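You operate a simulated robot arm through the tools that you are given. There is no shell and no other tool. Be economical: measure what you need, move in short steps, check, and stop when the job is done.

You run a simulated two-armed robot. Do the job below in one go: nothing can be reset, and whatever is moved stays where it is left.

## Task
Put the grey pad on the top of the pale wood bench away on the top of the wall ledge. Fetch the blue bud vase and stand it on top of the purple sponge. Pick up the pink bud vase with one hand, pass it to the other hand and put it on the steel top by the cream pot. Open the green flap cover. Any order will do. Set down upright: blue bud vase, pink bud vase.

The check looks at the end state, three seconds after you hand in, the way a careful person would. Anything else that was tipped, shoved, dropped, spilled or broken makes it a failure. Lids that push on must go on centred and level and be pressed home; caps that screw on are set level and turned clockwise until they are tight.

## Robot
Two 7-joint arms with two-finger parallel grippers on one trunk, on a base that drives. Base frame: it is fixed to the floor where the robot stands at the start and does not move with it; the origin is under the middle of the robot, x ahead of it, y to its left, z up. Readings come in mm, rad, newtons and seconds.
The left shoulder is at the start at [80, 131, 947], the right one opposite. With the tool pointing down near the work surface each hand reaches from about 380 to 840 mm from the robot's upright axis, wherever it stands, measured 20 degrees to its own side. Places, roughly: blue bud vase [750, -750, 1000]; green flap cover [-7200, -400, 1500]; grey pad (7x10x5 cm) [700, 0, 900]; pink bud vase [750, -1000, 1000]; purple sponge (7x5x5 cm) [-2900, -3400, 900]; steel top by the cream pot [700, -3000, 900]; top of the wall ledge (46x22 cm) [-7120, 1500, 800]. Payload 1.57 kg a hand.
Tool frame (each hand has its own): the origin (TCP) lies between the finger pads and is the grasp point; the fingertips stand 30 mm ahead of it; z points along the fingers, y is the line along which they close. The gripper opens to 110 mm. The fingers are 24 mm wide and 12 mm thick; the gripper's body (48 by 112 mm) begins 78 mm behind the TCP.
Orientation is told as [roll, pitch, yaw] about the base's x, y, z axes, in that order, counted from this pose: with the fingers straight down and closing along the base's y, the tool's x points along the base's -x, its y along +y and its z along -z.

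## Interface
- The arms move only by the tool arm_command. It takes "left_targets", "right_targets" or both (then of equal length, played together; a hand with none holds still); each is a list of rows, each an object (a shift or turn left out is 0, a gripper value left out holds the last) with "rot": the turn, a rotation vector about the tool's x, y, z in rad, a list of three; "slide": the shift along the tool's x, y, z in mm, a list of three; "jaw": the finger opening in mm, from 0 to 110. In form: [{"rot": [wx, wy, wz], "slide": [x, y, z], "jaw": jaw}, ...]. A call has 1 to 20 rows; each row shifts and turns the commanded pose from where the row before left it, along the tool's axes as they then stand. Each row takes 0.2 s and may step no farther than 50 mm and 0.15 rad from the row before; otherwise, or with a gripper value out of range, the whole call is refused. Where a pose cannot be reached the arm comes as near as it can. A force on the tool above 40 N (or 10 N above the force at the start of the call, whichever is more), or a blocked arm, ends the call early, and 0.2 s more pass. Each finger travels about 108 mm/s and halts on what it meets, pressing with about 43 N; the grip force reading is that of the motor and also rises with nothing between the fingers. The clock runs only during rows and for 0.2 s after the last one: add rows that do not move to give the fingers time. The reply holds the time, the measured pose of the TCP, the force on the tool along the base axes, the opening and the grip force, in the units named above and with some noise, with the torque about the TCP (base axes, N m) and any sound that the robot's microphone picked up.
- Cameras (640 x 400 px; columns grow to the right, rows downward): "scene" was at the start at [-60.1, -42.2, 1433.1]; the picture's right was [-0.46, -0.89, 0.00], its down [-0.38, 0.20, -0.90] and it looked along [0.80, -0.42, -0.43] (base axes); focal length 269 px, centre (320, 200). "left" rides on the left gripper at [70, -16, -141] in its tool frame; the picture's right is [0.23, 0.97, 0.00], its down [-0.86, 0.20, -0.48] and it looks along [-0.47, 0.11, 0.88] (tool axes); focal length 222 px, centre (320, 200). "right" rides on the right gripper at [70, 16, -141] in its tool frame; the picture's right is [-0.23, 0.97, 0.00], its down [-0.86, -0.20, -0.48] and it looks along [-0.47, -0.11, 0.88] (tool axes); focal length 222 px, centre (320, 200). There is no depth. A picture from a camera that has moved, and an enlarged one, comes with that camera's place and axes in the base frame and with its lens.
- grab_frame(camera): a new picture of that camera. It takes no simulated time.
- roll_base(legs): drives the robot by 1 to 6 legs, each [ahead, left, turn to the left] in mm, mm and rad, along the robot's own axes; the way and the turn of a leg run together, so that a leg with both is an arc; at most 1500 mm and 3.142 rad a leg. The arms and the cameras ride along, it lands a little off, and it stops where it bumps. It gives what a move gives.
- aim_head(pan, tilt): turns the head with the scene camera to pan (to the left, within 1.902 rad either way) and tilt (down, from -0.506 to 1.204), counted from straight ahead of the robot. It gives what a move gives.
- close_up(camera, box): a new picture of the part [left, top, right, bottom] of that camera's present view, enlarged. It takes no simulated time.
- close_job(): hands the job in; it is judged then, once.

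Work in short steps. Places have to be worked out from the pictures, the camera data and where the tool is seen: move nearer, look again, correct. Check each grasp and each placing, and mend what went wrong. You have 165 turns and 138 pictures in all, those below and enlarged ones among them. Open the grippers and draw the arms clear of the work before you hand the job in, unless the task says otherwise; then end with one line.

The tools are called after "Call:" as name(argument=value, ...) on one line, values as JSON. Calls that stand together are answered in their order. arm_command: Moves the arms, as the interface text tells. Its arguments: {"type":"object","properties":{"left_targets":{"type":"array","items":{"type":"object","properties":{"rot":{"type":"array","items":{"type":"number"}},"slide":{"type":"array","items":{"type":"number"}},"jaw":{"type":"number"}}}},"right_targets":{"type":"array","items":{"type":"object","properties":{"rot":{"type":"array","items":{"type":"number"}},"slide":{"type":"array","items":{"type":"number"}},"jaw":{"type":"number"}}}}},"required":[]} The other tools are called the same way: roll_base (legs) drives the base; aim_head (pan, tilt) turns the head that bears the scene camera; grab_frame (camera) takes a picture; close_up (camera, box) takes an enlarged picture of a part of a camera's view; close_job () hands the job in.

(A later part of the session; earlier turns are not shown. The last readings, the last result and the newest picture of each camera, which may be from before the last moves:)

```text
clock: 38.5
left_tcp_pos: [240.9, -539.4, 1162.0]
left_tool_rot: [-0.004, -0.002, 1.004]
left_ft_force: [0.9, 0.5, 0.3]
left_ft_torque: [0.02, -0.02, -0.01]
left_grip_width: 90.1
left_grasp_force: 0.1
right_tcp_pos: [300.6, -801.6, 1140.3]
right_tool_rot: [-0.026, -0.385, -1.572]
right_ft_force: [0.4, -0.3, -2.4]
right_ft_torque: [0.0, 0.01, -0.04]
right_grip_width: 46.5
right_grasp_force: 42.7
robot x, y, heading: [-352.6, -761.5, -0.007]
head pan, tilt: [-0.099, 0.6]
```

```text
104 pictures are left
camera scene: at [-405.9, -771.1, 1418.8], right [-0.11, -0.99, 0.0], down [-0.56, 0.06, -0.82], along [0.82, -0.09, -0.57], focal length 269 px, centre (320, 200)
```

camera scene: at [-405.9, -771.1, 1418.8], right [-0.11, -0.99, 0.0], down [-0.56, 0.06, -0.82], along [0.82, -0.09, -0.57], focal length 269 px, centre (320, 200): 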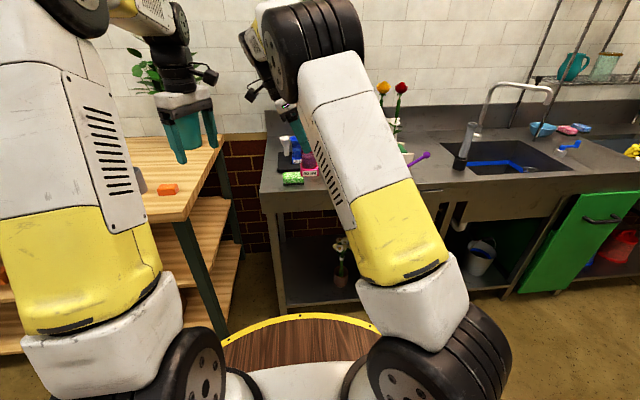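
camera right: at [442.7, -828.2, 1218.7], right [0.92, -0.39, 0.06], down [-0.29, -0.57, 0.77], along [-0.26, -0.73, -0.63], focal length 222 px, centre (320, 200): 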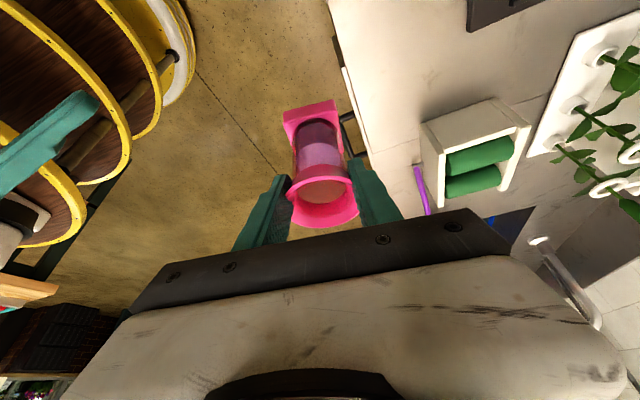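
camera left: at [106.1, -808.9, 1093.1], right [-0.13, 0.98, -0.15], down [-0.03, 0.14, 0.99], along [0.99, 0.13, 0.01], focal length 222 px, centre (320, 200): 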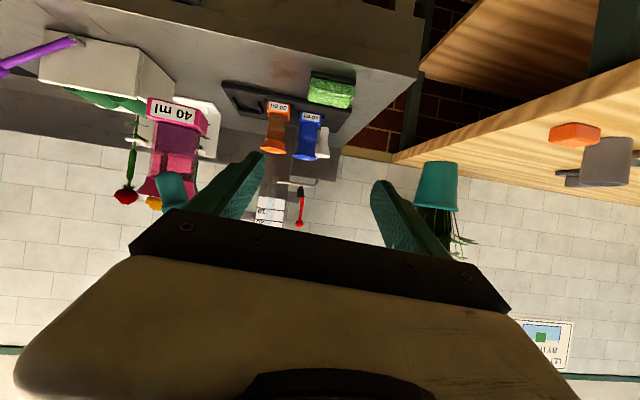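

Both are clear now. To keep the two wrist cameras apart I will bring the left hand in diagonally from front-left (yaw −55°, tilted 65° from vertical), gripping below the right fingertips.

Call:
arm_command(left_targets=[{"rot": [0, 0, 0.1403]}, {"rot": [0, 0, 0.1403]}, {"rot": [0, 0, 0.1403]}, {"rot": [0, 0, 0.1403]}, {"rot": [0, 0, 0.1403]}, {"rot": [0, 0, 0.1403]}, {"rot": [0, 0, 0.1403]}, {"rot": [0, 0, 0.1403]}, {"rot": [0, 0, 0.1403]}, {"rot": [0, 0, 0.1403]}, {"rot": [0, 0, 0.1403]}, {"rot": [0, 0, 0.1403]}, {"rot": [0, 0, 0.1403]}, {"rot": [0, 0, 0.1403]}, {"rot": [0, -0.142, 0]}, {"rot": [0, -0.142, 0]}, {"rot": [0, -0.142, 0]}, {"rot": [0, -0.142, 0]}, {"rot": [0, -0.142, 0]}, {"rot": [0, -0.142, 0]}])

Call:
arm_command(left_targets=[{"rot": [0, -0.142, 0]}, {"rot": [0, -0.14, 0]}, {}])

Call:
grab_frame(camera="left")

Call:
grab_frame(camera="scene")

```text
clock: 42.7
left_tcp_pos: [243.2, -538.2, 1161.4]
left_tool_rot: [0.006, -0.858, -0.967]
left_ft_force: [-0.2, -0.5, -0.6]
left_ft_torque: [-0.01, -0.01, -0.02]
left_grip_width: 90.0
left_grasp_force: 0.1
right_tcp_pos: [301.3, -802.2, 1141.0]
right_tool_rot: [-0.025, -0.383, -1.57]
right_ft_force: [0.3, -0.8, -3.3]
right_ft_torque: [0.07, 0.04, -0.02]
right_grip_width: 46.4
right_grasp_force: 43.1
robot x, y, heading: [-349.7, -760.6, -0.01]
head pan, tilt: [-0.099, 0.6]
```

```text
clock: 43.5
left_tcp_pos: [243.4, -538.9, 1162.4]
left_tool_rot: [0.003, -1.141, -0.968]
left_ft_force: [-0.1, 0.4, -0.3]
left_ft_torque: [0.03, 0.03, 0.03]
left_grip_width: 90.1
left_grasp_force: 0.0
right_tcp_pos: [301.4, -802.3, 1139.0]
right_tool_rot: [-0.023, -0.385, -1.57]
right_ft_force: [-0.1, -0.6, -4.2]
right_ft_torque: [0.06, 0.0, 0.0]
right_grip_width: 46.4
right_grasp_force: 43.1
robot x, y, heading: [-352.9, -764.7, -0.008]
head pan, tilt: [-0.099, 0.6]
```

```text
103 pictures are left
camera left: at [137.6, -419.5, 1158.3], right [0.75, 0.63, -0.2], down [0.12, 0.18, 0.98], along [0.66, -0.75, 0.06], focal length 222 px, centre (320, 200)
```

left: 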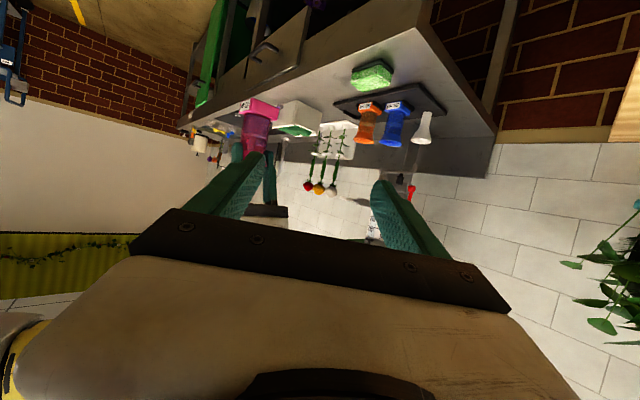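

```text
102 pictures are left
camera scene: at [-405.9, -771.1, 1418.8], right [-0.11, -0.99, 0.0], down [-0.56, 0.06, -0.82], along [0.82, -0.09, -0.57], focal length 269 px, centre (320, 200)
```

scene: 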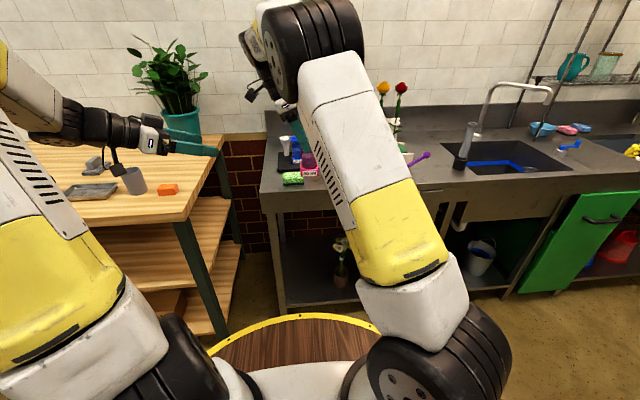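

The diagonal pose is free of interference. I go to a point 110 mm short of the grasp along the fingers.

Call:
arm_command(left_targets=[{"slide": [-8.4, -25.4, 35]}, {"slide": [-8.4, -25.4, 35]}, {"slide": [-8.4, -25.4, 35]}, {"slide": [-8.4, -25.4, 35]}, {}])

Call:
grab_frame(camera="left")

Call:
grab_frame(camera="right")

```text
clock: 44.7
left_tcp_pos: [237.7, -711.7, 1133.2]
left_tool_rot: [0.006, -1.138, -0.967]
left_ft_force: [0.8, 0.2, 0.2]
left_ft_torque: [0.01, -0.01, -0.02]
left_grip_width: 90.0
left_grasp_force: 0.1
right_tcp_pos: [301.4, -802.3, 1139.2]
right_tool_rot: [-0.024, -0.387, -1.571]
right_ft_force: [0.2, -0.5, -2.6]
right_ft_torque: [0.05, 0.01, 0.0]
right_grip_width: 46.5
right_grasp_force: 43.0
robot x, y, heading: [-353.2, -763.9, -0.006]
head pan, tilt: [-0.099, 0.6]
```

```text
101 pictures are left
camera left: at [132.9, -590.7, 1130.3], right [0.75, 0.63, -0.2], down [0.12, 0.17, 0.98], along [0.66, -0.75, 0.05], focal length 222 px, centre (320, 200)
```

left: 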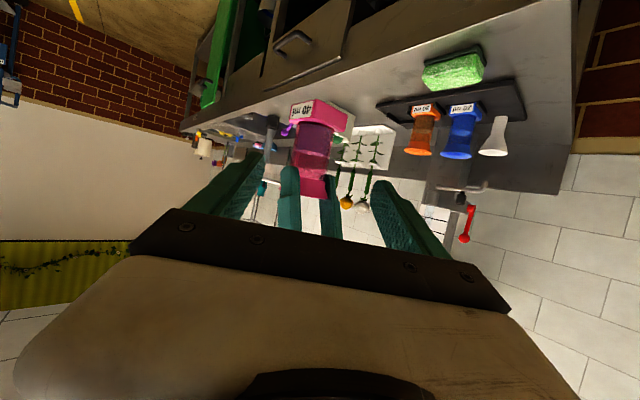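

```text
100 pictures are left
camera right: at [321.2, -684.0, 1244.1], right [0.97, -0.22, 0.06], down [-0.19, -0.61, 0.77], along [-0.13, -0.76, -0.64], focal length 222 px, centre (320, 200)
```

right: 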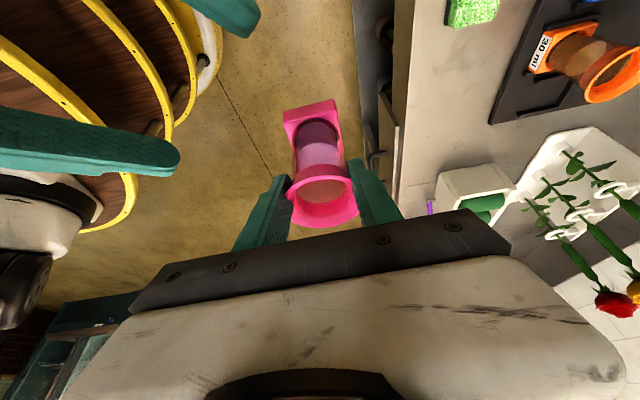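

The vase lies centred between the open left fingers. I advance 85 mm along the fingers and check.

Call:
arm_command(left_targets=[{"slide": [0, 1, 30]}, {"slide": [0, 1, 30]}, {"slide": [0, 0, 27]}, {}])

Call:
grab_frame(camera="left")

Call:
grab_frame(camera="right")

```text
clock: 45.7
left_tcp_pos: [284.5, -776.6, 1097.7]
left_tool_rot: [0.005, -1.139, -0.969]
left_ft_force: [-0.5, 0.6, 0.5]
left_ft_torque: [0.01, -0.01, -0.01]
left_grip_width: 90.3
left_grasp_force: 0.1
right_tcp_pos: [301.3, -801.2, 1140.3]
right_tool_rot: [-0.025, -0.383, -1.572]
right_ft_force: [0.0, -0.8, -3.1]
right_ft_torque: [0.0, -0.03, -0.04]
right_grip_width: 46.1
right_grasp_force: 43.1
robot x, y, heading: [-353.0, -761.0, -0.005]
head pan, tilt: [-0.099, 0.6]
```

```text
99 pictures are left
camera left: at [180.3, -657.1, 1094.2], right [0.75, 0.63, -0.2], down [0.12, 0.17, 0.98], along [0.66, -0.75, 0.05], focal length 222 px, centre (320, 200)
```

left: 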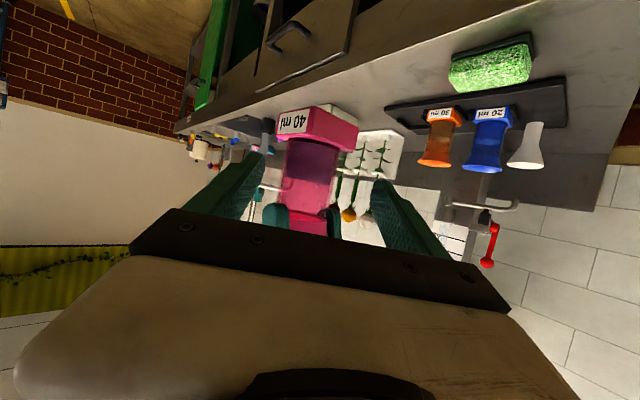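

```text
98 pictures are left
camera right: at [321.2, -684.1, 1244.0], right [0.97, -0.22, 0.06], down [-0.19, -0.61, 0.77], along [-0.13, -0.76, -0.64], focal length 222 px, centre (320, 200)
```

right: 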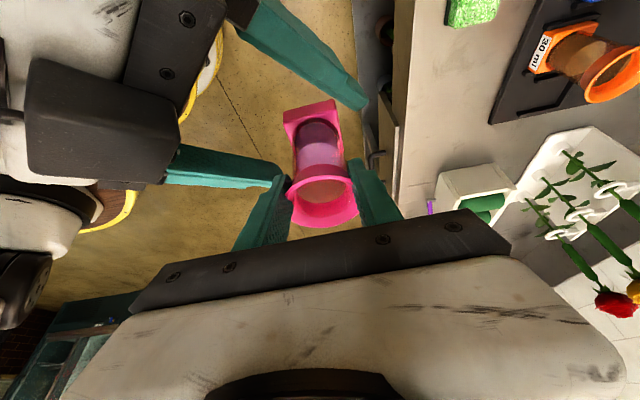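

Alignment is good; the right fingertips are clear of the left's path. I advance the last 24 mm and close the left hand.

Call:
arm_command(left_targets=[{"slide": [0, 0, 24]}, {}, {"jaw": 75}, {"jaw": 55}, {"jaw": 40}, {}, {}])

Call:
grab_frame(camera="left")

Call:
grab_frame(camera="right")

```text
clock: 47.3
left_tcp_pos: [296.3, -796.4, 1088.9]
left_tool_rot: [0.004, -1.139, -0.97]
left_ft_force: [-19.5, -8.1, -0.4]
left_ft_torque: [-0.24, 0.4, -0.48]
left_grip_width: 57.6
left_grasp_force: 9.9
right_tcp_pos: [302.0, -800.2, 1139.4]
right_tool_rot: [-0.022, -0.383, -1.571]
right_ft_force: [18.9, 8.5, -3.1]
right_ft_torque: [0.68, -1.35, 0.39]
right_grip_width: 46.5
right_grasp_force: 42.8
robot x, y, heading: [-353.8, -763.8, -0.004]
head pan, tilt: [-0.099, 0.6]
```

```text
97 pictures are left
camera left: at [191.8, -676.2, 1084.7], right [0.75, 0.63, -0.21], down [0.12, 0.17, 0.98], along [0.65, -0.75, 0.05], focal length 222 px, centre (320, 200)
```

left: 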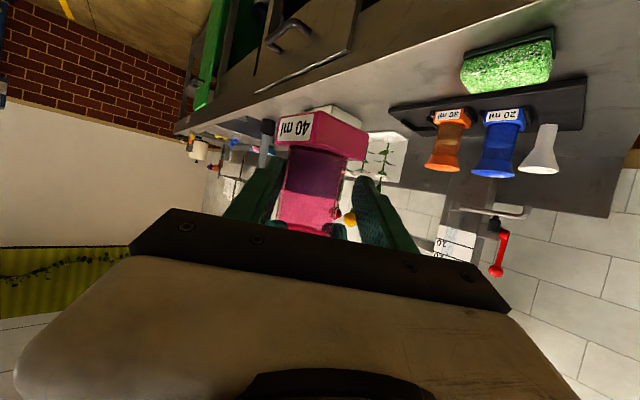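

```text
96 pictures are left
camera right: at [321.4, -683.3, 1244.5], right [0.97, -0.22, 0.07], down [-0.19, -0.61, 0.77], along [-0.13, -0.76, -0.64], focal length 222 px, centre (320, 200)
```

right: 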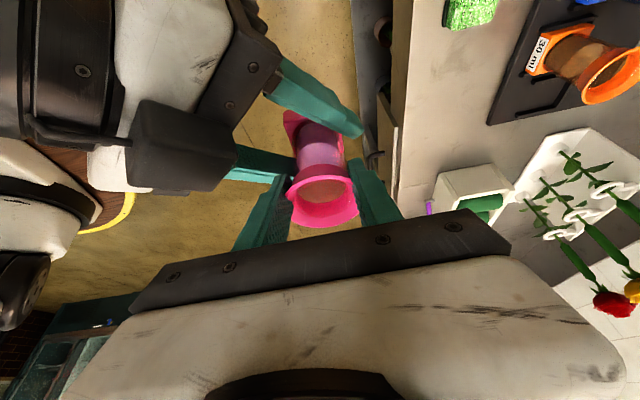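

Only the left hand's one finger touches (57.6 mm, side force about 20 N), so the vase axis is about 6 mm off. I ease the left hand over by 5.5 mm while it closes.

Call:
arm_command(left_targets=[{"slide": [0, -2, 0]}, {"slide": [0, -2, 0]}, {"slide": [0, -1.5, 0]}, {}, {}])

Call:
close_up(camera="left", box=[220, 90, 440, 260])

```text
clock: 48.5
left_tcp_pos: [292.5, -798.8, 1087.8]
left_tool_rot: [0.004, -1.138, -0.97]
left_ft_force: [-8.3, -10.6, 3.8]
left_ft_torque: [-0.32, 0.21, -0.19]
left_grip_width: 51.5
left_grasp_force: 6.3
right_tcp_pos: [301.8, -801.7, 1140.6]
right_tool_rot: [-0.027, -0.384, -1.571]
right_ft_force: [8.7, 10.3, -7.6]
right_ft_torque: [0.97, -0.68, 0.05]
right_grip_width: 46.3
right_grasp_force: 43.1
robot x, y, heading: [-354.6, -761.3, -0.007]
head pan, tilt: [-0.099, 0.6]
```

```text
2.35 times, centred on (330, 175) of left
camera zoom: at [187.6, -678.4, 1084.0], right [0.75, 0.63, -0.2], down [0.12, 0.18, 0.98], along [0.66, -0.75, 0.06], focal length 523 px, centre (296, 259)
```

zoom: 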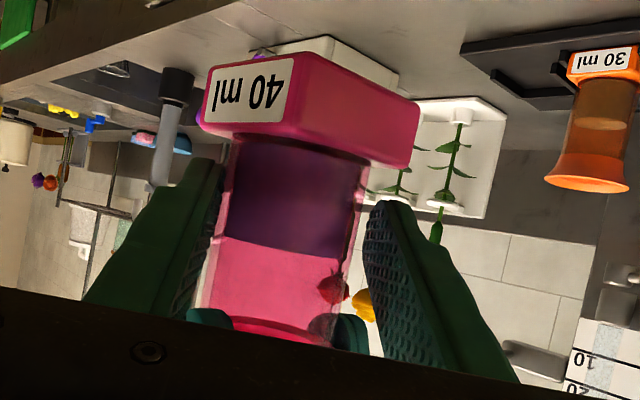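

Closing to 51.5 mm; a gap on the right finger remains. I shift another 3 mm.

Call:
arm_command(left_targets=[{"slide": [0, -1.5, 0], "jaw": 35}, {"slide": [0, -1.5, 0]}, {}, {}])

```text
clock: 49.5
left_tcp_pos: [289.6, -799.0, 1087.1]
left_tool_rot: [0.006, -1.139, -0.968]
left_ft_force: [-10.6, -10.3, 5.3]
left_ft_torque: [-0.4, 0.27, -0.24]
left_grip_width: 47.4
left_grasp_force: 6.9
right_tcp_pos: [302.5, -803.0, 1140.3]
right_tool_rot: [-0.026, -0.385, -1.57]
right_ft_force: [11.2, 10.8, -9.0]
right_ft_torque: [0.97, -0.88, 0.17]
right_grip_width: 46.4
right_grasp_force: 42.9
robot x, y, heading: [-352.3, -760.6, -0.01]
head pan, tilt: [-0.099, 0.6]
```

Call:
arm_command(left_targets=[{"slide": [0, -1.5, 0], "jaw": 25}, {}, {}, {}])

Call:
close_up(camera="left", box=[220, 90, 440, 260])

```text
clock: 50.5
left_tcp_pos: [289.3, -800.2, 1087.4]
left_tool_rot: [0.005, -1.137, -0.966]
left_ft_force: [-5.5, -5.2, 0.0]
left_ft_torque: [-0.6, 0.83, -0.32]
left_grip_width: 45.7
left_grasp_force: 43.3
right_tcp_pos: [300.5, -803.6, 1139.8]
right_tool_rot: [-0.025, -0.383, -1.571]
right_ft_force: [5.4, 5.8, -1.1]
right_ft_torque: [1.01, -1.11, 0.26]
right_grip_width: 46.4
right_grasp_force: 42.9
robot x, y, heading: [-354.1, -761.5, -0.008]
head pan, tilt: [-0.099, 0.6]
```

```text
2.35 times, centred on (330, 175) of left
camera zoom: at [184.8, -679.6, 1083.6], right [0.74, 0.64, -0.2], down [0.12, 0.17, 0.98], along [0.66, -0.75, 0.05], focal length 523 px, centre (296, 259)
```

zoom: 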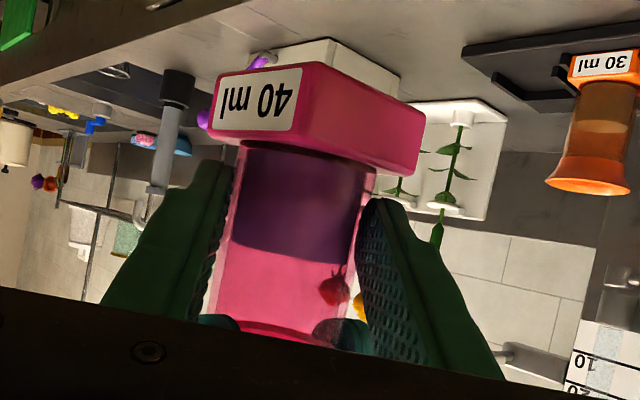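

Both hands grip now (left 45.7 mm at 43 N). I open the right hand and draw it up and away.

Call:
arm_command(right_targets=[{"jaw": 60}, {"jaw": 78}, {}, {"slide": [0, 0, -20]}, {"slide": [0, 0, -35]}, {"slide": [0, 0, -40]}, {"slide": [-15, 0, -40]}, {}])

Call:
grab_frame(camera="left")

Call:
grab_frame(camera="right")

```text
clock: 52.3
left_tcp_pos: [289.7, -799.4, 1086.9]
left_tool_rot: [0.006, -1.14, -0.966]
left_ft_force: [0.2, -0.3, 0.2]
left_ft_torque: [0.04, 0.05, 0.0]
left_grip_width: 44.2
left_grasp_force: 43.1
right_tcp_pos: [304.6, -762.4, 1251.0]
right_tool_rot: [-0.025, -0.385, -1.571]
right_ft_force: [0.3, 0.1, 0.5]
right_ft_torque: [0.0, 0.01, 0.06]
right_grip_width: 78.1
right_grasp_force: 0.0
right hand out of reach, approached as far as the arm can: row 7
robot x, y, heading: [-349.3, -759.6, -0.004]
head pan, tilt: [-0.099, 0.6]
```

```text
93 pictures are left
camera left: at [184.8, -679.7, 1083.9], right [0.75, 0.63, -0.2], down [0.12, 0.17, 0.98], along [0.66, -0.75, 0.05], focal length 222 px, centre (320, 200)
```

left: 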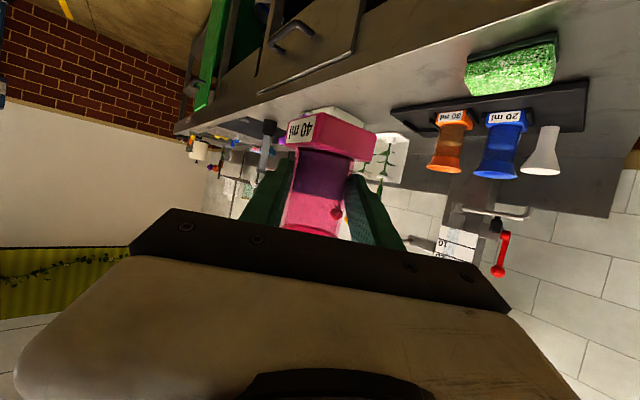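

```text
92 pictures are left
camera right: at [323.8, -644.6, 1355.5], right [0.97, -0.22, 0.06], down [-0.19, -0.61, 0.77], along [-0.13, -0.76, -0.64], focal length 222 px, centre (320, 200)
```

right: 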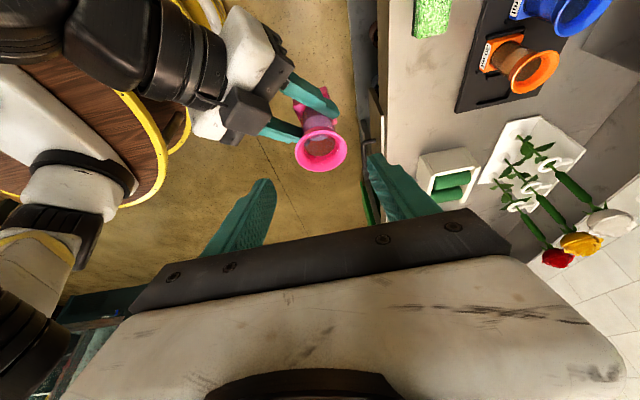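

The handover worked: the left hand alone holds the vase. I move the right hand out to the right and level it, then look along the counter for the cream pot.

Call:
arm_command(right_targets=[{"slide": [-41, 0, 20]}, {"slide": [-41, 0, 20]}, {"slide": [-41, 0, 20]}, {"slide": [-41, 0, 20]}, {"slide": [-41, 0, 20]}, {"slide": [-41, 0, 20]}, {"rot": [0, 0.128, 0]}, {"rot": [0, 0.128, 0]}, {"rot": [0, 0.129, 0]}, {}])

Call:
aim_head(pan=-0.9, tilt=0.4)

Call:
grab_frame(camera="scene")

```text
clock: 54.5
left_tcp_pos: [288.5, -799.9, 1086.6]
left_tool_rot: [0.006, -1.138, -0.966]
left_ft_force: [0.2, 0.6, -0.6]
left_ft_torque: [0.08, 0.0, 0.02]
left_grip_width: 44.2
left_grasp_force: 42.8
right_tcp_pos: [300.9, -1036.9, 1229.7]
right_tool_rot: [-0.024, 0.002, -1.579]
right_ft_force: [-0.5, 0.4, -0.4]
right_ft_torque: [0.01, -0.04, 0.0]
right_grip_width: 78.0
right_grasp_force: 0.2
robot x, y, heading: [-352.2, -762.8, -0.006]
head pan, tilt: [-0.099, 0.6]
```

```text
clock: 55.6
left_tcp_pos: [289.0, -800.1, 1087.3]
left_tool_rot: [0.006, -1.138, -0.967]
left_ft_force: [0.3, -0.5, -0.1]
left_ft_torque: [0.07, 0.03, 0.0]
left_grip_width: 43.8
left_grasp_force: 42.9
right_tcp_pos: [302.7, -1037.0, 1230.9]
right_tool_rot: [-0.023, 0.001, -1.58]
right_ft_force: [-0.1, 0.2, 0.7]
right_ft_torque: [-0.02, 0.04, -0.02]
right_grip_width: 78.0
right_grasp_force: 0.2
robot x, y, heading: [-351.2, -760.9, -0.007]
head pan, tilt: [-0.901, 0.4]
```

```text
91 pictures are left
camera scene: at [-436.7, -834.8, 1437.1], right [-0.79, -0.62, 0.0], down [-0.24, 0.31, -0.92], along [0.57, -0.73, -0.39], focal length 269 px, centre (320, 200)
```

scene: 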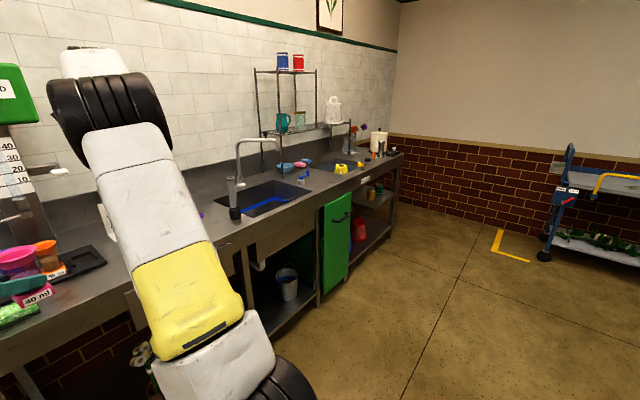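

The grip width crept from 45.7 to 43.8 mm, so I check the vase in the left hand and zoom on the counter's far end.

Call:
close_up(camera="left", box=[220, 90, 440, 260])

Call:
close_up(camera="scene", box=[270, 80, 430, 200])

```text
2.35 times, centred on (330, 175) of left
camera zoom: at [184.9, -679.9, 1083.9], right [0.75, 0.63, -0.2], down [0.12, 0.17, 0.98], along [0.66, -0.75, 0.05], focal length 523 px, centre (296, 259)
```

zoom: 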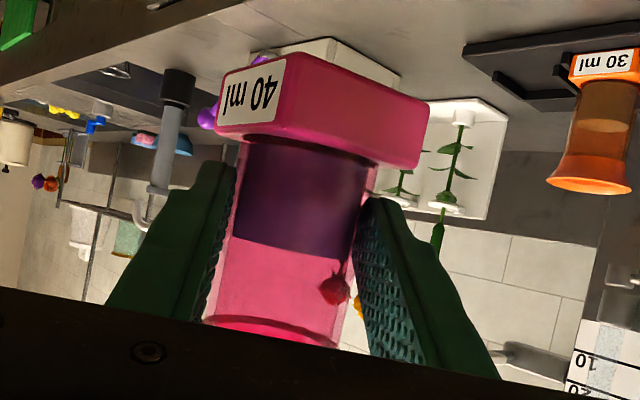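

```text
3.33 times, centred on (350, 140) of scene
camera zoom: at [-436.7, -834.8, 1437.1], right [-0.79, -0.62, 0.0], down [-0.24, 0.31, -0.92], along [0.57, -0.73, -0.39], focal length 898 px, centre (220, 400)
```

zoom: 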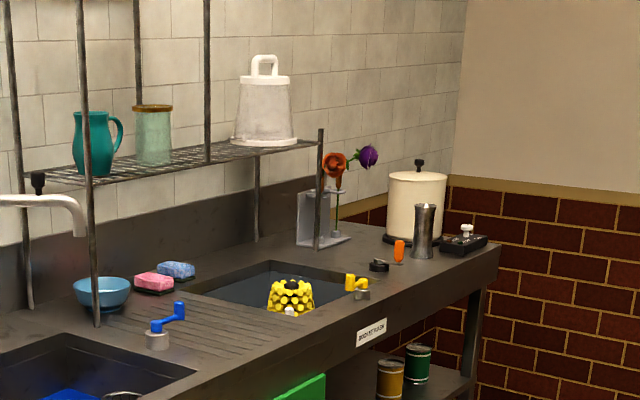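

The vase sits steady. The cream pot is the canister near [640, -3040], with free steel around [650, -2900]. I drive sideways along the counter, keeping my distance.

Call:
roll_base(legs=[[0, -1000, 0], [0, -850, 0]])

Call:
aim_head(pan=-0.4, tilt=0.55)

Call:
grab_frame(camera="scene")

Call:
grab_frame(camera="left")

```text
clock: 64.9
left_tcp_pos: [309.2, -2625.3, 1087.0]
left_tool_rot: [0.004, -1.138, -0.938]
left_ft_force: [0.0, -0.2, 0.4]
left_ft_torque: [0.04, 0.01, 0.0]
left_grip_width: 43.1
left_grasp_force: 43.4
right_tcp_pos: [328.3, -2861.7, 1229.9]
right_tool_rot: [-0.023, 0.0, -1.554]
right_ft_force: [-0.1, 0.1, -0.1]
right_ft_torque: [-0.02, 0.02, 0.02]
right_grip_width: 78.2
right_grasp_force: 0.0
robot x, y, heading: [-331.4, -2609.1, 0.02]
head pan, tilt: [-0.901, 0.4]
```

```text
clock: 65.8
left_tcp_pos: [309.4, -2626.6, 1086.8]
left_tool_rot: [0.006, -1.136, -0.94]
left_ft_force: [0.0, 0.9, -1.0]
left_ft_torque: [0.04, 0.03, -0.03]
left_grip_width: 43.4
left_grasp_force: 42.9
right_tcp_pos: [328.0, -2863.2, 1229.8]
right_tool_rot: [-0.023, -0.001, -1.553]
right_ft_force: [0.5, -0.3, 0.1]
right_ft_torque: [0.02, 0.03, 0.0]
right_grip_width: 78.0
right_grasp_force: 0.1
robot x, y, heading: [-333.8, -2604.9, 0.02]
head pan, tilt: [-0.4, 0.55]
```

```text
88 pictures are left
camera scene: at [-391.3, -2642.6, 1423.4], right [-0.37, -0.93, 0.0], down [-0.49, 0.19, -0.85], along [0.79, -0.32, -0.52], focal length 269 px, centre (320, 200)
```

scene: 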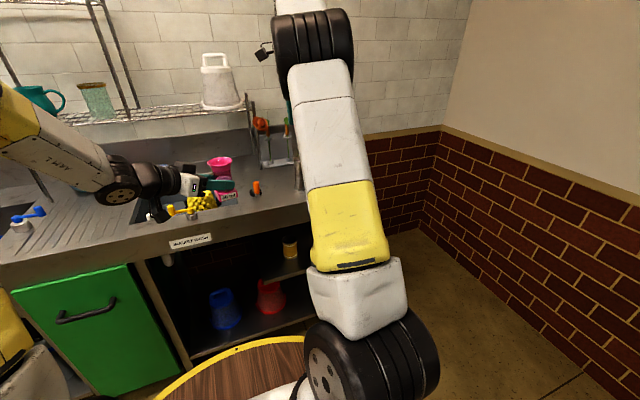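

```text
87 pictures are left
camera left: at [201.4, -2508.7, 1083.8], right [0.73, 0.65, -0.2], down [0.11, 0.18, 0.98], along [0.68, -0.73, 0.05], focal length 222 px, centre (320, 200)
```

left: 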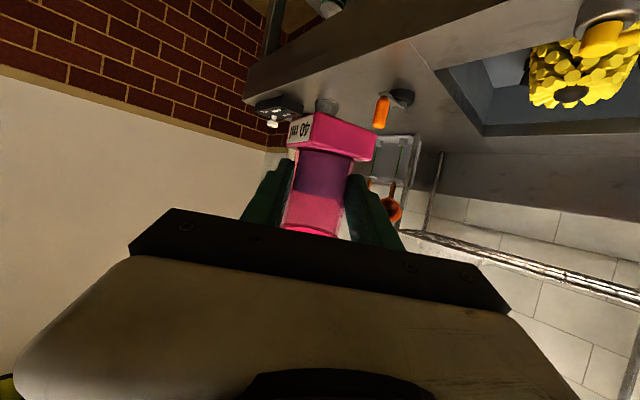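

The right arm hides the pot; I use the right hand's camera and pan the head.

Call:
grab_frame(camera="right")

Call:
aim_head(pan=0.1, tilt=0.55)

Call:
close_up(camera="scene", box=[320, 60, 640, 260])

```text
86 pictures are left
camera right: at [346.6, -2791.4, 1371.3], right [0.98, -0.21, -0.02], down [-0.17, -0.86, 0.48], along [-0.12, -0.47, -0.88], focal length 222 px, centre (320, 200)
```

right: 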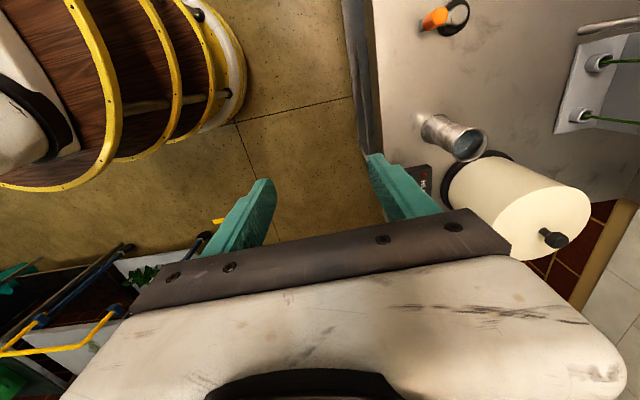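

```text
clock: 66.8
left_tcp_pos: [309.4, -2625.9, 1086.2]
left_tool_rot: [0.006, -1.136, -0.941]
left_ft_force: [-0.9, 0.0, -0.2]
left_ft_torque: [0.05, 0.04, 0.0]
left_grip_width: 43.0
left_grasp_force: 43.4
right_tcp_pos: [327.7, -2861.8, 1230.0]
right_tool_rot: [-0.024, 0.001, -1.553]
right_ft_force: [-0.2, -0.3, -0.4]
right_ft_torque: [0.04, 0.03, 0.0]
right_grip_width: 78.2
right_grasp_force: 0.1
robot x, y, heading: [-332.8, -2609.7, 0.016]
head pan, tilt: [0.099, 0.55]
```

```text
2.00 times, centred on (480, 160) of scene
camera zoom: at [-385.5, -2598.6, 1423.4], right [0.12, -0.99, 0.0], down [-0.52, -0.06, -0.85], along [0.85, 0.1, -0.52], focal length 538 px, centre (0, 280)
```

zoom: 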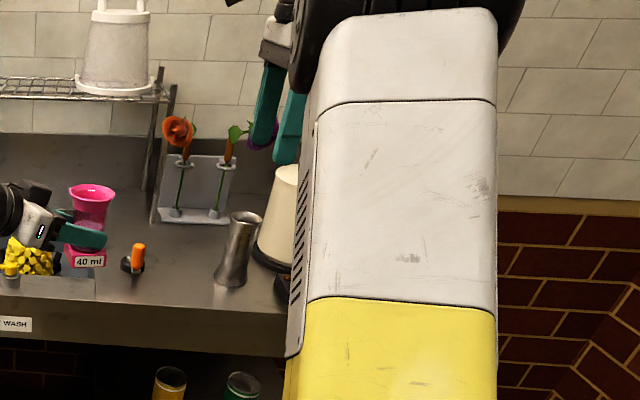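

Mapped: pot at about [660, -3060], tumbler [536, -2919], orange item [572, -2752], flower stand x above 800. I target the free spot [690, -2920]. I raise the vase, pull the right hand back, and turn/drive in so the left hand comes in from the sink side.

Call:
arm_command(left_targets=[{"slide": [-36, 0, -16.7]}, {"slide": [-36, 0, -16.7]}, {"slide": [-36, 0, -16.7]}, {}], right_targets=[{"slide": [0, -45, 0]}, {"slide": [0, -45, 0]}, {"slide": [0, -45, 0]}, {}])

Call:
roll_base(legs=[[0, 0, -0.37], [322, 31, 0]])

Call:
aim_head(pan=0.1, tilt=0.6)

Call:
grab_frame(camera="scene")

Call:
grab_frame(camera="left")

Call:
grab_frame(camera="right")

```text
clock: 67.8
left_tcp_pos: [309.2, -2628.1, 1209.9]
left_tool_rot: [0.005, -1.139, -0.939]
left_ft_force: [-0.7, 0.1, -2.6]
left_ft_torque: [0.04, 0.04, -0.02]
left_grip_width: 43.2
left_grasp_force: 43.2
right_tcp_pos: [192.2, -2863.9, 1235.6]
right_tool_rot: [-0.023, 0.001, -1.55]
right_ft_force: [0.2, -0.4, 0.6]
right_ft_torque: [-0.01, -0.03, -0.01]
right_grip_width: 77.9
right_grasp_force: 0.0
robot x, y, heading: [-330.3, -2606.3, 0.021]
head pan, tilt: [0.099, 0.55]
```

```text
clock: 71.1
left_tcp_pos: [588.6, -2924.0, 1208.7]
left_tool_rot: [0.005, -1.136, -1.286]
left_ft_force: [-0.2, 0.0, -3.3]
left_ft_torque: [0.04, 0.02, -0.02]
left_grip_width: 43.2
left_grasp_force: 43.5
right_tcp_pos: [398.1, -3107.0, 1236.2]
right_tool_rot: [-0.022, -0.001, -1.9]
right_ft_force: [0.0, 0.4, -0.3]
right_ft_torque: [0.04, 0.0, -0.01]
right_grip_width: 78.2
right_grasp_force: 0.1
robot x, y, heading: [-9.3, -2685.6, -0.326]
head pan, tilt: [0.099, 0.55]
```

```text
clock: 71.7
left_tcp_pos: [589.4, -2924.1, 1208.3]
left_tool_rot: [0.005, -1.136, -1.285]
left_ft_force: [-0.4, 0.0, -3.2]
left_ft_torque: [0.08, 0.02, 0.01]
left_grip_width: 43.0
left_grasp_force: 42.6
right_tcp_pos: [398.7, -3106.9, 1234.4]
right_tool_rot: [-0.022, 0.001, -1.898]
right_ft_force: [0.6, 0.1, 0.0]
right_ft_torque: [0.05, 0.01, 0.0]
right_grip_width: 77.8
right_grasp_force: 0.0
robot x, y, heading: [-12.2, -2680.0, -0.331]
head pan, tilt: [0.099, 0.6]
```

```text
84 pictures are left
camera scene: at [-56.6, -2660.4, 1418.9], right [-0.22, -0.97, 0.0], down [-0.55, 0.13, -0.83], along [0.8, -0.19, -0.56], focal length 269 px, centre (320, 200)
```

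scene: 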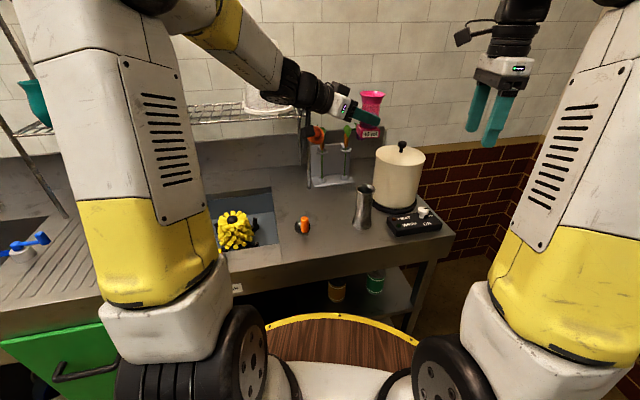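

```text
83 pictures are left
camera left: at [527.5, -2777.3, 1205.3], right [0.91, 0.37, -0.2], down [0.17, 0.13, 0.98], along [0.39, -0.92, 0.05], focal length 222 px, centre (320, 200)
```

left: 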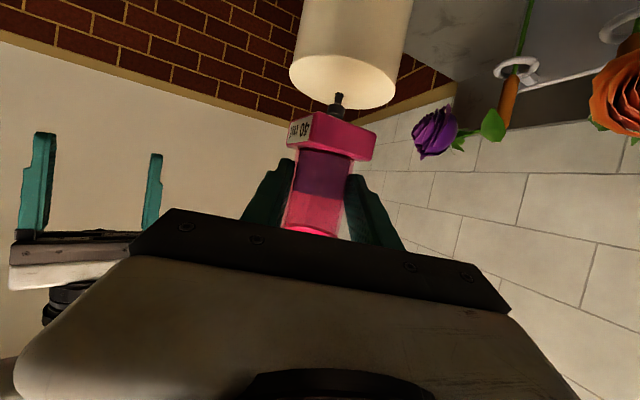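

```text
82 pictures are left
camera right: at [439.4, -3046.3, 1375.7], right [0.85, -0.53, -0.02], down [-0.45, -0.75, 0.48], along [-0.27, -0.4, -0.88], focal length 222 px, centre (320, 200)
```

right: 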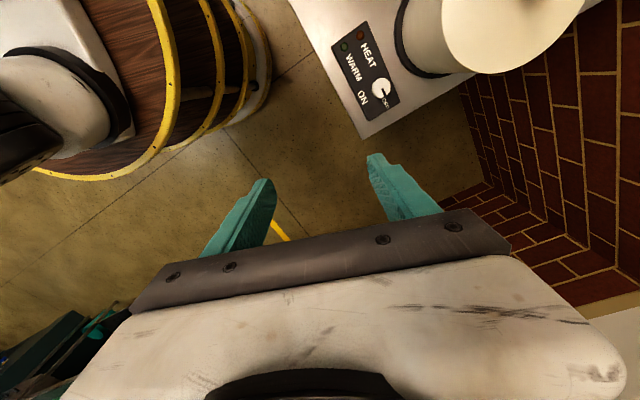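

Now a good view. I zoom on the counter area around the pot.

Call:
close_up(camera="scene", box=[270, 80, 460, 250])

```text
2.35 times, centred on (365, 165) of scene
camera zoom: at [-56.6, -2660.4, 1418.9], right [-0.22, -0.97, 0.0], down [-0.55, 0.13, -0.83], along [0.8, -0.19, -0.56], focal length 634 px, centre (214, 282)
```

zoom: 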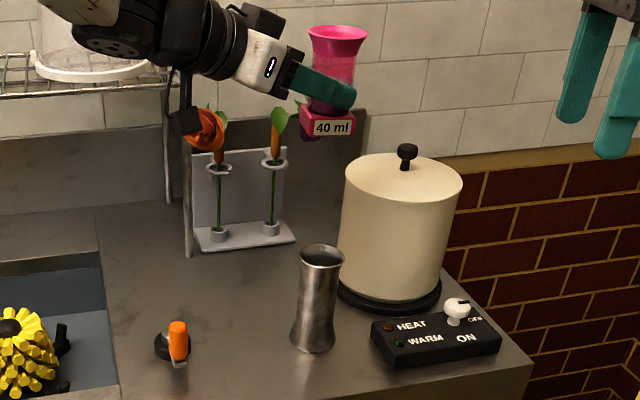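

Refined: pot [615, -3072], tumbler [518, -2925], flower stand front x about 775. I target [650, -2935]: move over it, then descend to TCP z of about 985.

Call:
arm_command(left_targets=[{"slide": [-5.9, 27.7, 12.6]}, {"slide": [-5.9, 27.7, 12.6]}, {"slide": [41, 0, 19]}, {"slide": [41, 0, 19]}, {"slide": [41, 0, 19]}, {"slide": [41, 0, 19]}, {"slide": [38, 0, 17.6]}, {}])

Call:
close_up(camera="scene", box=[270, 80, 460, 250])

Call:
grab_frame(camera="left")

```text
clock: 73.5
left_tcp_pos: [648.5, -2936.1, 987.7]
left_tool_rot: [0.002, -1.136, -1.286]
left_ft_force: [0.1, 0.0, -3.1]
left_ft_torque: [0.06, -0.02, 0.03]
left_grip_width: 42.9
left_grasp_force: 43.4
right_tcp_pos: [398.1, -3106.4, 1235.1]
right_tool_rot: [-0.022, -0.001, -1.899]
right_ft_force: [0.6, -0.1, -0.1]
right_ft_torque: [-0.01, -0.01, 0.01]
right_grip_width: 77.8
right_grasp_force: 0.2
robot x, y, heading: [-9.9, -2684.5, -0.323]
head pan, tilt: [0.099, 0.6]
```

```text
2.35 times, centred on (365, 165) of scene
camera zoom: at [-56.5, -2660.4, 1418.8], right [-0.22, -0.97, 0.0], down [-0.55, 0.13, -0.82], along [0.8, -0.19, -0.57], focal length 634 px, centre (214, 282)
```

zoom: 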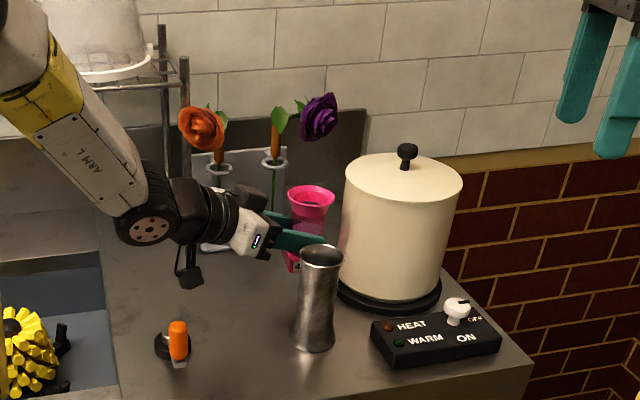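

```text
79 pictures are left
camera left: at [586.9, -2789.6, 984.8], right [0.91, 0.37, -0.2], down [0.17, 0.13, 0.98], along [0.39, -0.92, 0.05], focal length 222 px, centre (320, 200)
```

left: 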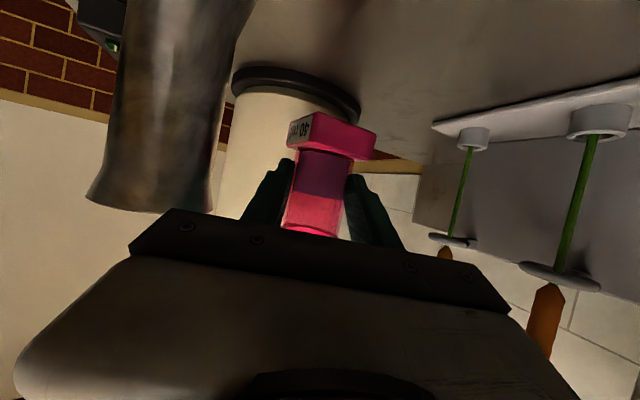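

The vase hangs clear, base bottom at about z 944. I nudge 12 mm away from the orange lever and go down 30 mm.

Call:
arm_command(left_targets=[{"slide": [-1.4, 11.5, 3]}, {"slide": [13.6, 0, 6.3]}, {"slide": [13.6, 0, 6.3]}, {}])

Call:
grab_frame(camera="left")

Call:
close_up(camera="scene", box=[270, 80, 460, 250])

```text
clock: 74.5
left_tcp_pos: [662.0, -2935.0, 956.6]
left_tool_rot: [0.006, -1.139, -1.288]
left_ft_force: [0.3, 1.5, -3.9]
left_ft_torque: [0.07, 0.01, -0.02]
left_grip_width: 43.2
left_grasp_force: 42.9
right_tcp_pos: [397.1, -3106.6, 1234.5]
right_tool_rot: [-0.023, 0.0, -1.899]
right_ft_force: [0.5, -0.1, 0.3]
right_ft_torque: [-0.02, 0.04, 0.05]
right_grip_width: 78.0
right_grasp_force: 0.1
robot x, y, heading: [-6.6, -2688.6, -0.33]
head pan, tilt: [0.099, 0.6]
```

```text
78 pictures are left
camera left: at [600.9, -2788.1, 953.7], right [0.91, 0.37, -0.2], down [0.17, 0.13, 0.98], along [0.39, -0.92, 0.05], focal length 222 px, centre (320, 200)
```

left: 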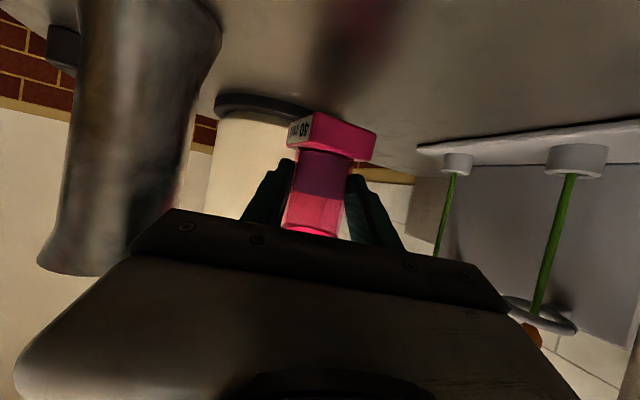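

```text
2.35 times, centred on (365, 165) of scene
camera zoom: at [-56.5, -2660.4, 1418.8], right [-0.22, -0.97, 0.0], down [-0.55, 0.13, -0.82], along [0.8, -0.19, -0.57], focal length 634 px, centre (214, 282)
```

zoom: 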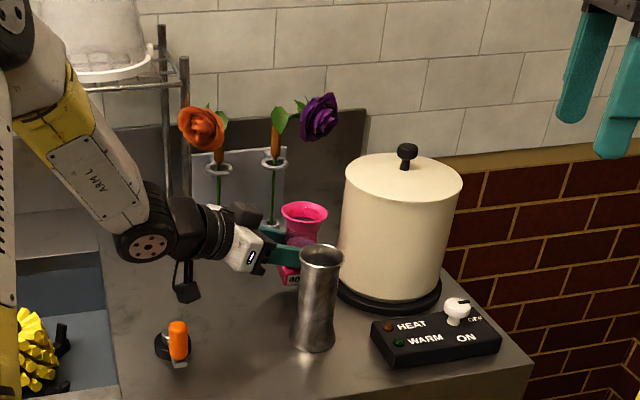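

Still a gap. I descend in small steps watching the force.

Call:
arm_command(left_targets=[{"slide": [3.6, 0, 1.7]}, {"slide": [3.6, 0, 1.7]}, {}])

Call:
arm_command(left_targets=[{"slide": [2.7, 0, 1.25]}, {}])

Call:
arm_command(left_targets=[{"slide": [2.7, 0, 1.25]}, {}])

```text
clock: 75.3
left_tcp_pos: [662.2, -2935.5, 949.8]
left_tool_rot: [0.003, -1.137, -1.288]
left_ft_force: [-0.3, 0.0, -3.5]
left_ft_torque: [0.07, 0.03, 0.01]
left_grip_width: 43.3
left_grasp_force: 42.7
right_tcp_pos: [399.0, -3107.5, 1234.7]
right_tool_rot: [-0.022, 0.0, -1.898]
right_ft_force: [-0.4, -0.2, -0.2]
right_ft_torque: [0.02, 0.0, 0.0]
right_grip_width: 78.1
right_grasp_force: 0.1
robot x, y, heading: [-9.0, -2688.5, -0.328]
head pan, tilt: [0.099, 0.6]
```

```text
clock: 75.9
left_tcp_pos: [662.7, -2934.1, 946.1]
left_tool_rot: [0.004, -1.137, -1.286]
left_ft_force: [-0.1, -0.2, -2.9]
left_ft_torque: [0.06, 0.01, -0.01]
left_grip_width: 42.9
left_grasp_force: 43.4
right_tcp_pos: [397.6, -3106.6, 1235.3]
right_tool_rot: [-0.023, 0.001, -1.899]
right_ft_force: [0.2, 0.5, 0.4]
right_ft_torque: [0.0, -0.01, -0.02]
right_grip_width: 78.0
right_grasp_force: 0.0
robot x, y, heading: [-9.1, -2683.7, -0.323]
head pan, tilt: [0.099, 0.6]
```

```text
clock: 76.5
left_tcp_pos: [662.5, -2934.1, 942.3]
left_tool_rot: [0.005, -1.135, -1.288]
left_ft_force: [-1.1, -0.4, -3.7]
left_ft_torque: [0.07, 0.02, 0.0]
left_grip_width: 43.4
left_grasp_force: 43.2
right_tcp_pos: [397.9, -3107.5, 1235.3]
right_tool_rot: [-0.022, -0.001, -1.899]
right_ft_force: [-0.2, -0.4, -0.4]
right_ft_torque: [-0.03, 0.01, 0.0]
right_grip_width: 77.9
right_grasp_force: 0.0
robot x, y, heading: [-8.7, -2683.6, -0.328]
head pan, tilt: [0.099, 0.6]
```

Call:
close_up(camera="left", box=[220, 0, 440, 200])

Call:
arm_command(left_targets=[{"slide": [2.7, 0, 1.25]}, {}])

Call:
arm_command(left_targets=[{"slide": [2.7, 0, 1.25]}, {}])

```text
2.00 times, centred on (330, 100) of left
camera zoom: at [601.2, -2787.7, 939.1], right [0.91, 0.37, -0.2], down [0.17, 0.13, 0.98], along [0.39, -0.92, 0.05], focal length 444 px, centre (300, 400)
```

zoom: 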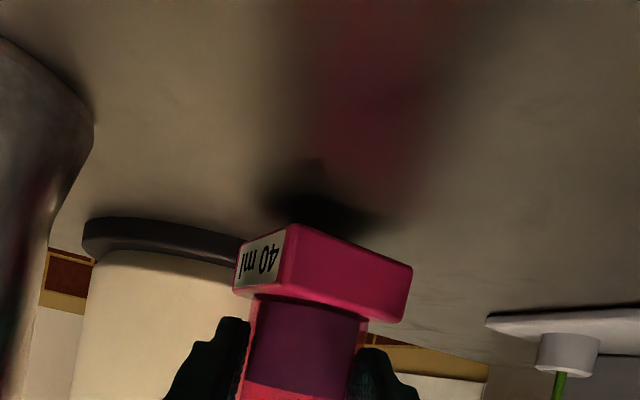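

```text
clock: 77.1
left_tcp_pos: [661.6, -2934.8, 938.8]
left_tool_rot: [0.003, -1.137, -1.286]
left_ft_force: [0.6, 0.5, -3.8]
left_ft_torque: [0.07, 0.02, 0.03]
left_grip_width: 43.2
left_grasp_force: 42.9
right_tcp_pos: [398.3, -3106.4, 1236.0]
right_tool_rot: [-0.023, 0.0, -1.897]
right_ft_force: [-0.5, -0.4, -0.3]
right_ft_torque: [-0.01, -0.01, -0.01]
right_grip_width: 77.9
right_grasp_force: 0.0
robot x, y, heading: [-9.0, -2687.1, -0.329]
head pan, tilt: [0.099, 0.6]
```

```text
clock: 77.7
left_tcp_pos: [660.9, -2934.2, 936.8]
left_tool_rot: [0.004, -1.138, -1.286]
left_ft_force: [-0.5, -0.5, -4.1]
left_ft_torque: [0.06, -0.02, -0.03]
left_grip_width: 43.0
left_grasp_force: 43.5
right_tcp_pos: [398.4, -3106.7, 1234.3]
right_tool_rot: [-0.022, 0.001, -1.899]
right_ft_force: [-0.2, -0.2, 1.4]
right_ft_torque: [-0.03, 0.0, 0.02]
right_grip_width: 77.8
right_grasp_force: 0.1
robot x, y, heading: [-9.5, -2688.3, -0.324]
head pan, tilt: [0.099, 0.6]
```

Call:
arm_command(left_targets=[{"slide": [2.3, 0, 1.05]}, {}])

Call:
arm_command(left_targets=[{"slide": [2.3, 0, 1.05]}, {}])

Call:
close_up(camera="left", box=[220, 0, 440, 200])

Call:
close_up(camera="scene", box=[300, 120, 400, 220])

```text
clock: 78.3
left_tcp_pos: [663.8, -2934.9, 935.1]
left_tool_rot: [0.004, -1.137, -1.287]
left_ft_force: [0.7, 0.3, -3.7]
left_ft_torque: [0.05, 0.04, 0.02]
left_grip_width: 42.7
left_grasp_force: 42.3
right_tcp_pos: [398.4, -3107.2, 1235.9]
right_tool_rot: [-0.021, 0.0, -1.898]
right_ft_force: [-0.4, 0.2, 0.0]
right_ft_torque: [0.0, 0.0, 0.0]
right_grip_width: 77.8
right_grasp_force: 0.1
robot x, y, heading: [-8.5, -2684.0, -0.329]
head pan, tilt: [0.099, 0.6]
```

```text
clock: 78.9
left_tcp_pos: [663.5, -2935.6, 933.8]
left_tool_rot: [0.009, -1.14, -1.292]
left_ft_force: [-0.7, 1.8, 9.4]
left_ft_torque: [-0.44, -0.34, 0.01]
left_grip_width: 42.9
left_grasp_force: 42.8
right_tcp_pos: [397.5, -3106.7, 1235.7]
right_tool_rot: [-0.022, 0.0, -1.897]
right_ft_force: [1.1, 0.3, 0.0]
right_ft_torque: [-0.02, -0.02, -0.01]
right_grip_width: 78.0
right_grasp_force: 0.0
robot x, y, heading: [-12.5, -2685.3, -0.328]
head pan, tilt: [0.099, 0.6]
```

```text
2.00 times, centred on (330, 100) of left
camera zoom: at [602.1, -2789.1, 929.4], right [0.91, 0.37, -0.2], down [0.17, 0.13, 0.98], along [0.39, -0.92, 0.06], focal length 444 px, centre (300, 400)
```

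zoom: 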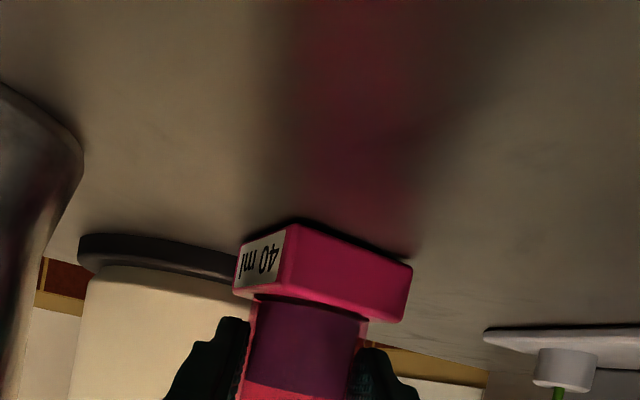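

```text
4.00 times, centred on (350, 170) of scene
camera zoom: at [-57.0, -2660.2, 1418.8], right [-0.22, -0.97, 0.0], down [-0.55, 0.13, -0.83], along [0.8, -0.19, -0.56], focal length 1077 px, centre (200, 320)
```

zoom: 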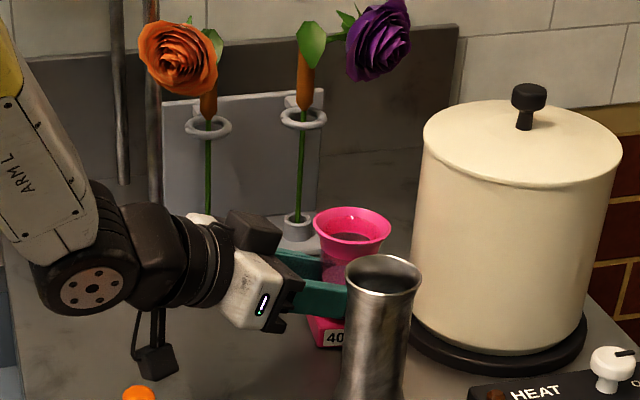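

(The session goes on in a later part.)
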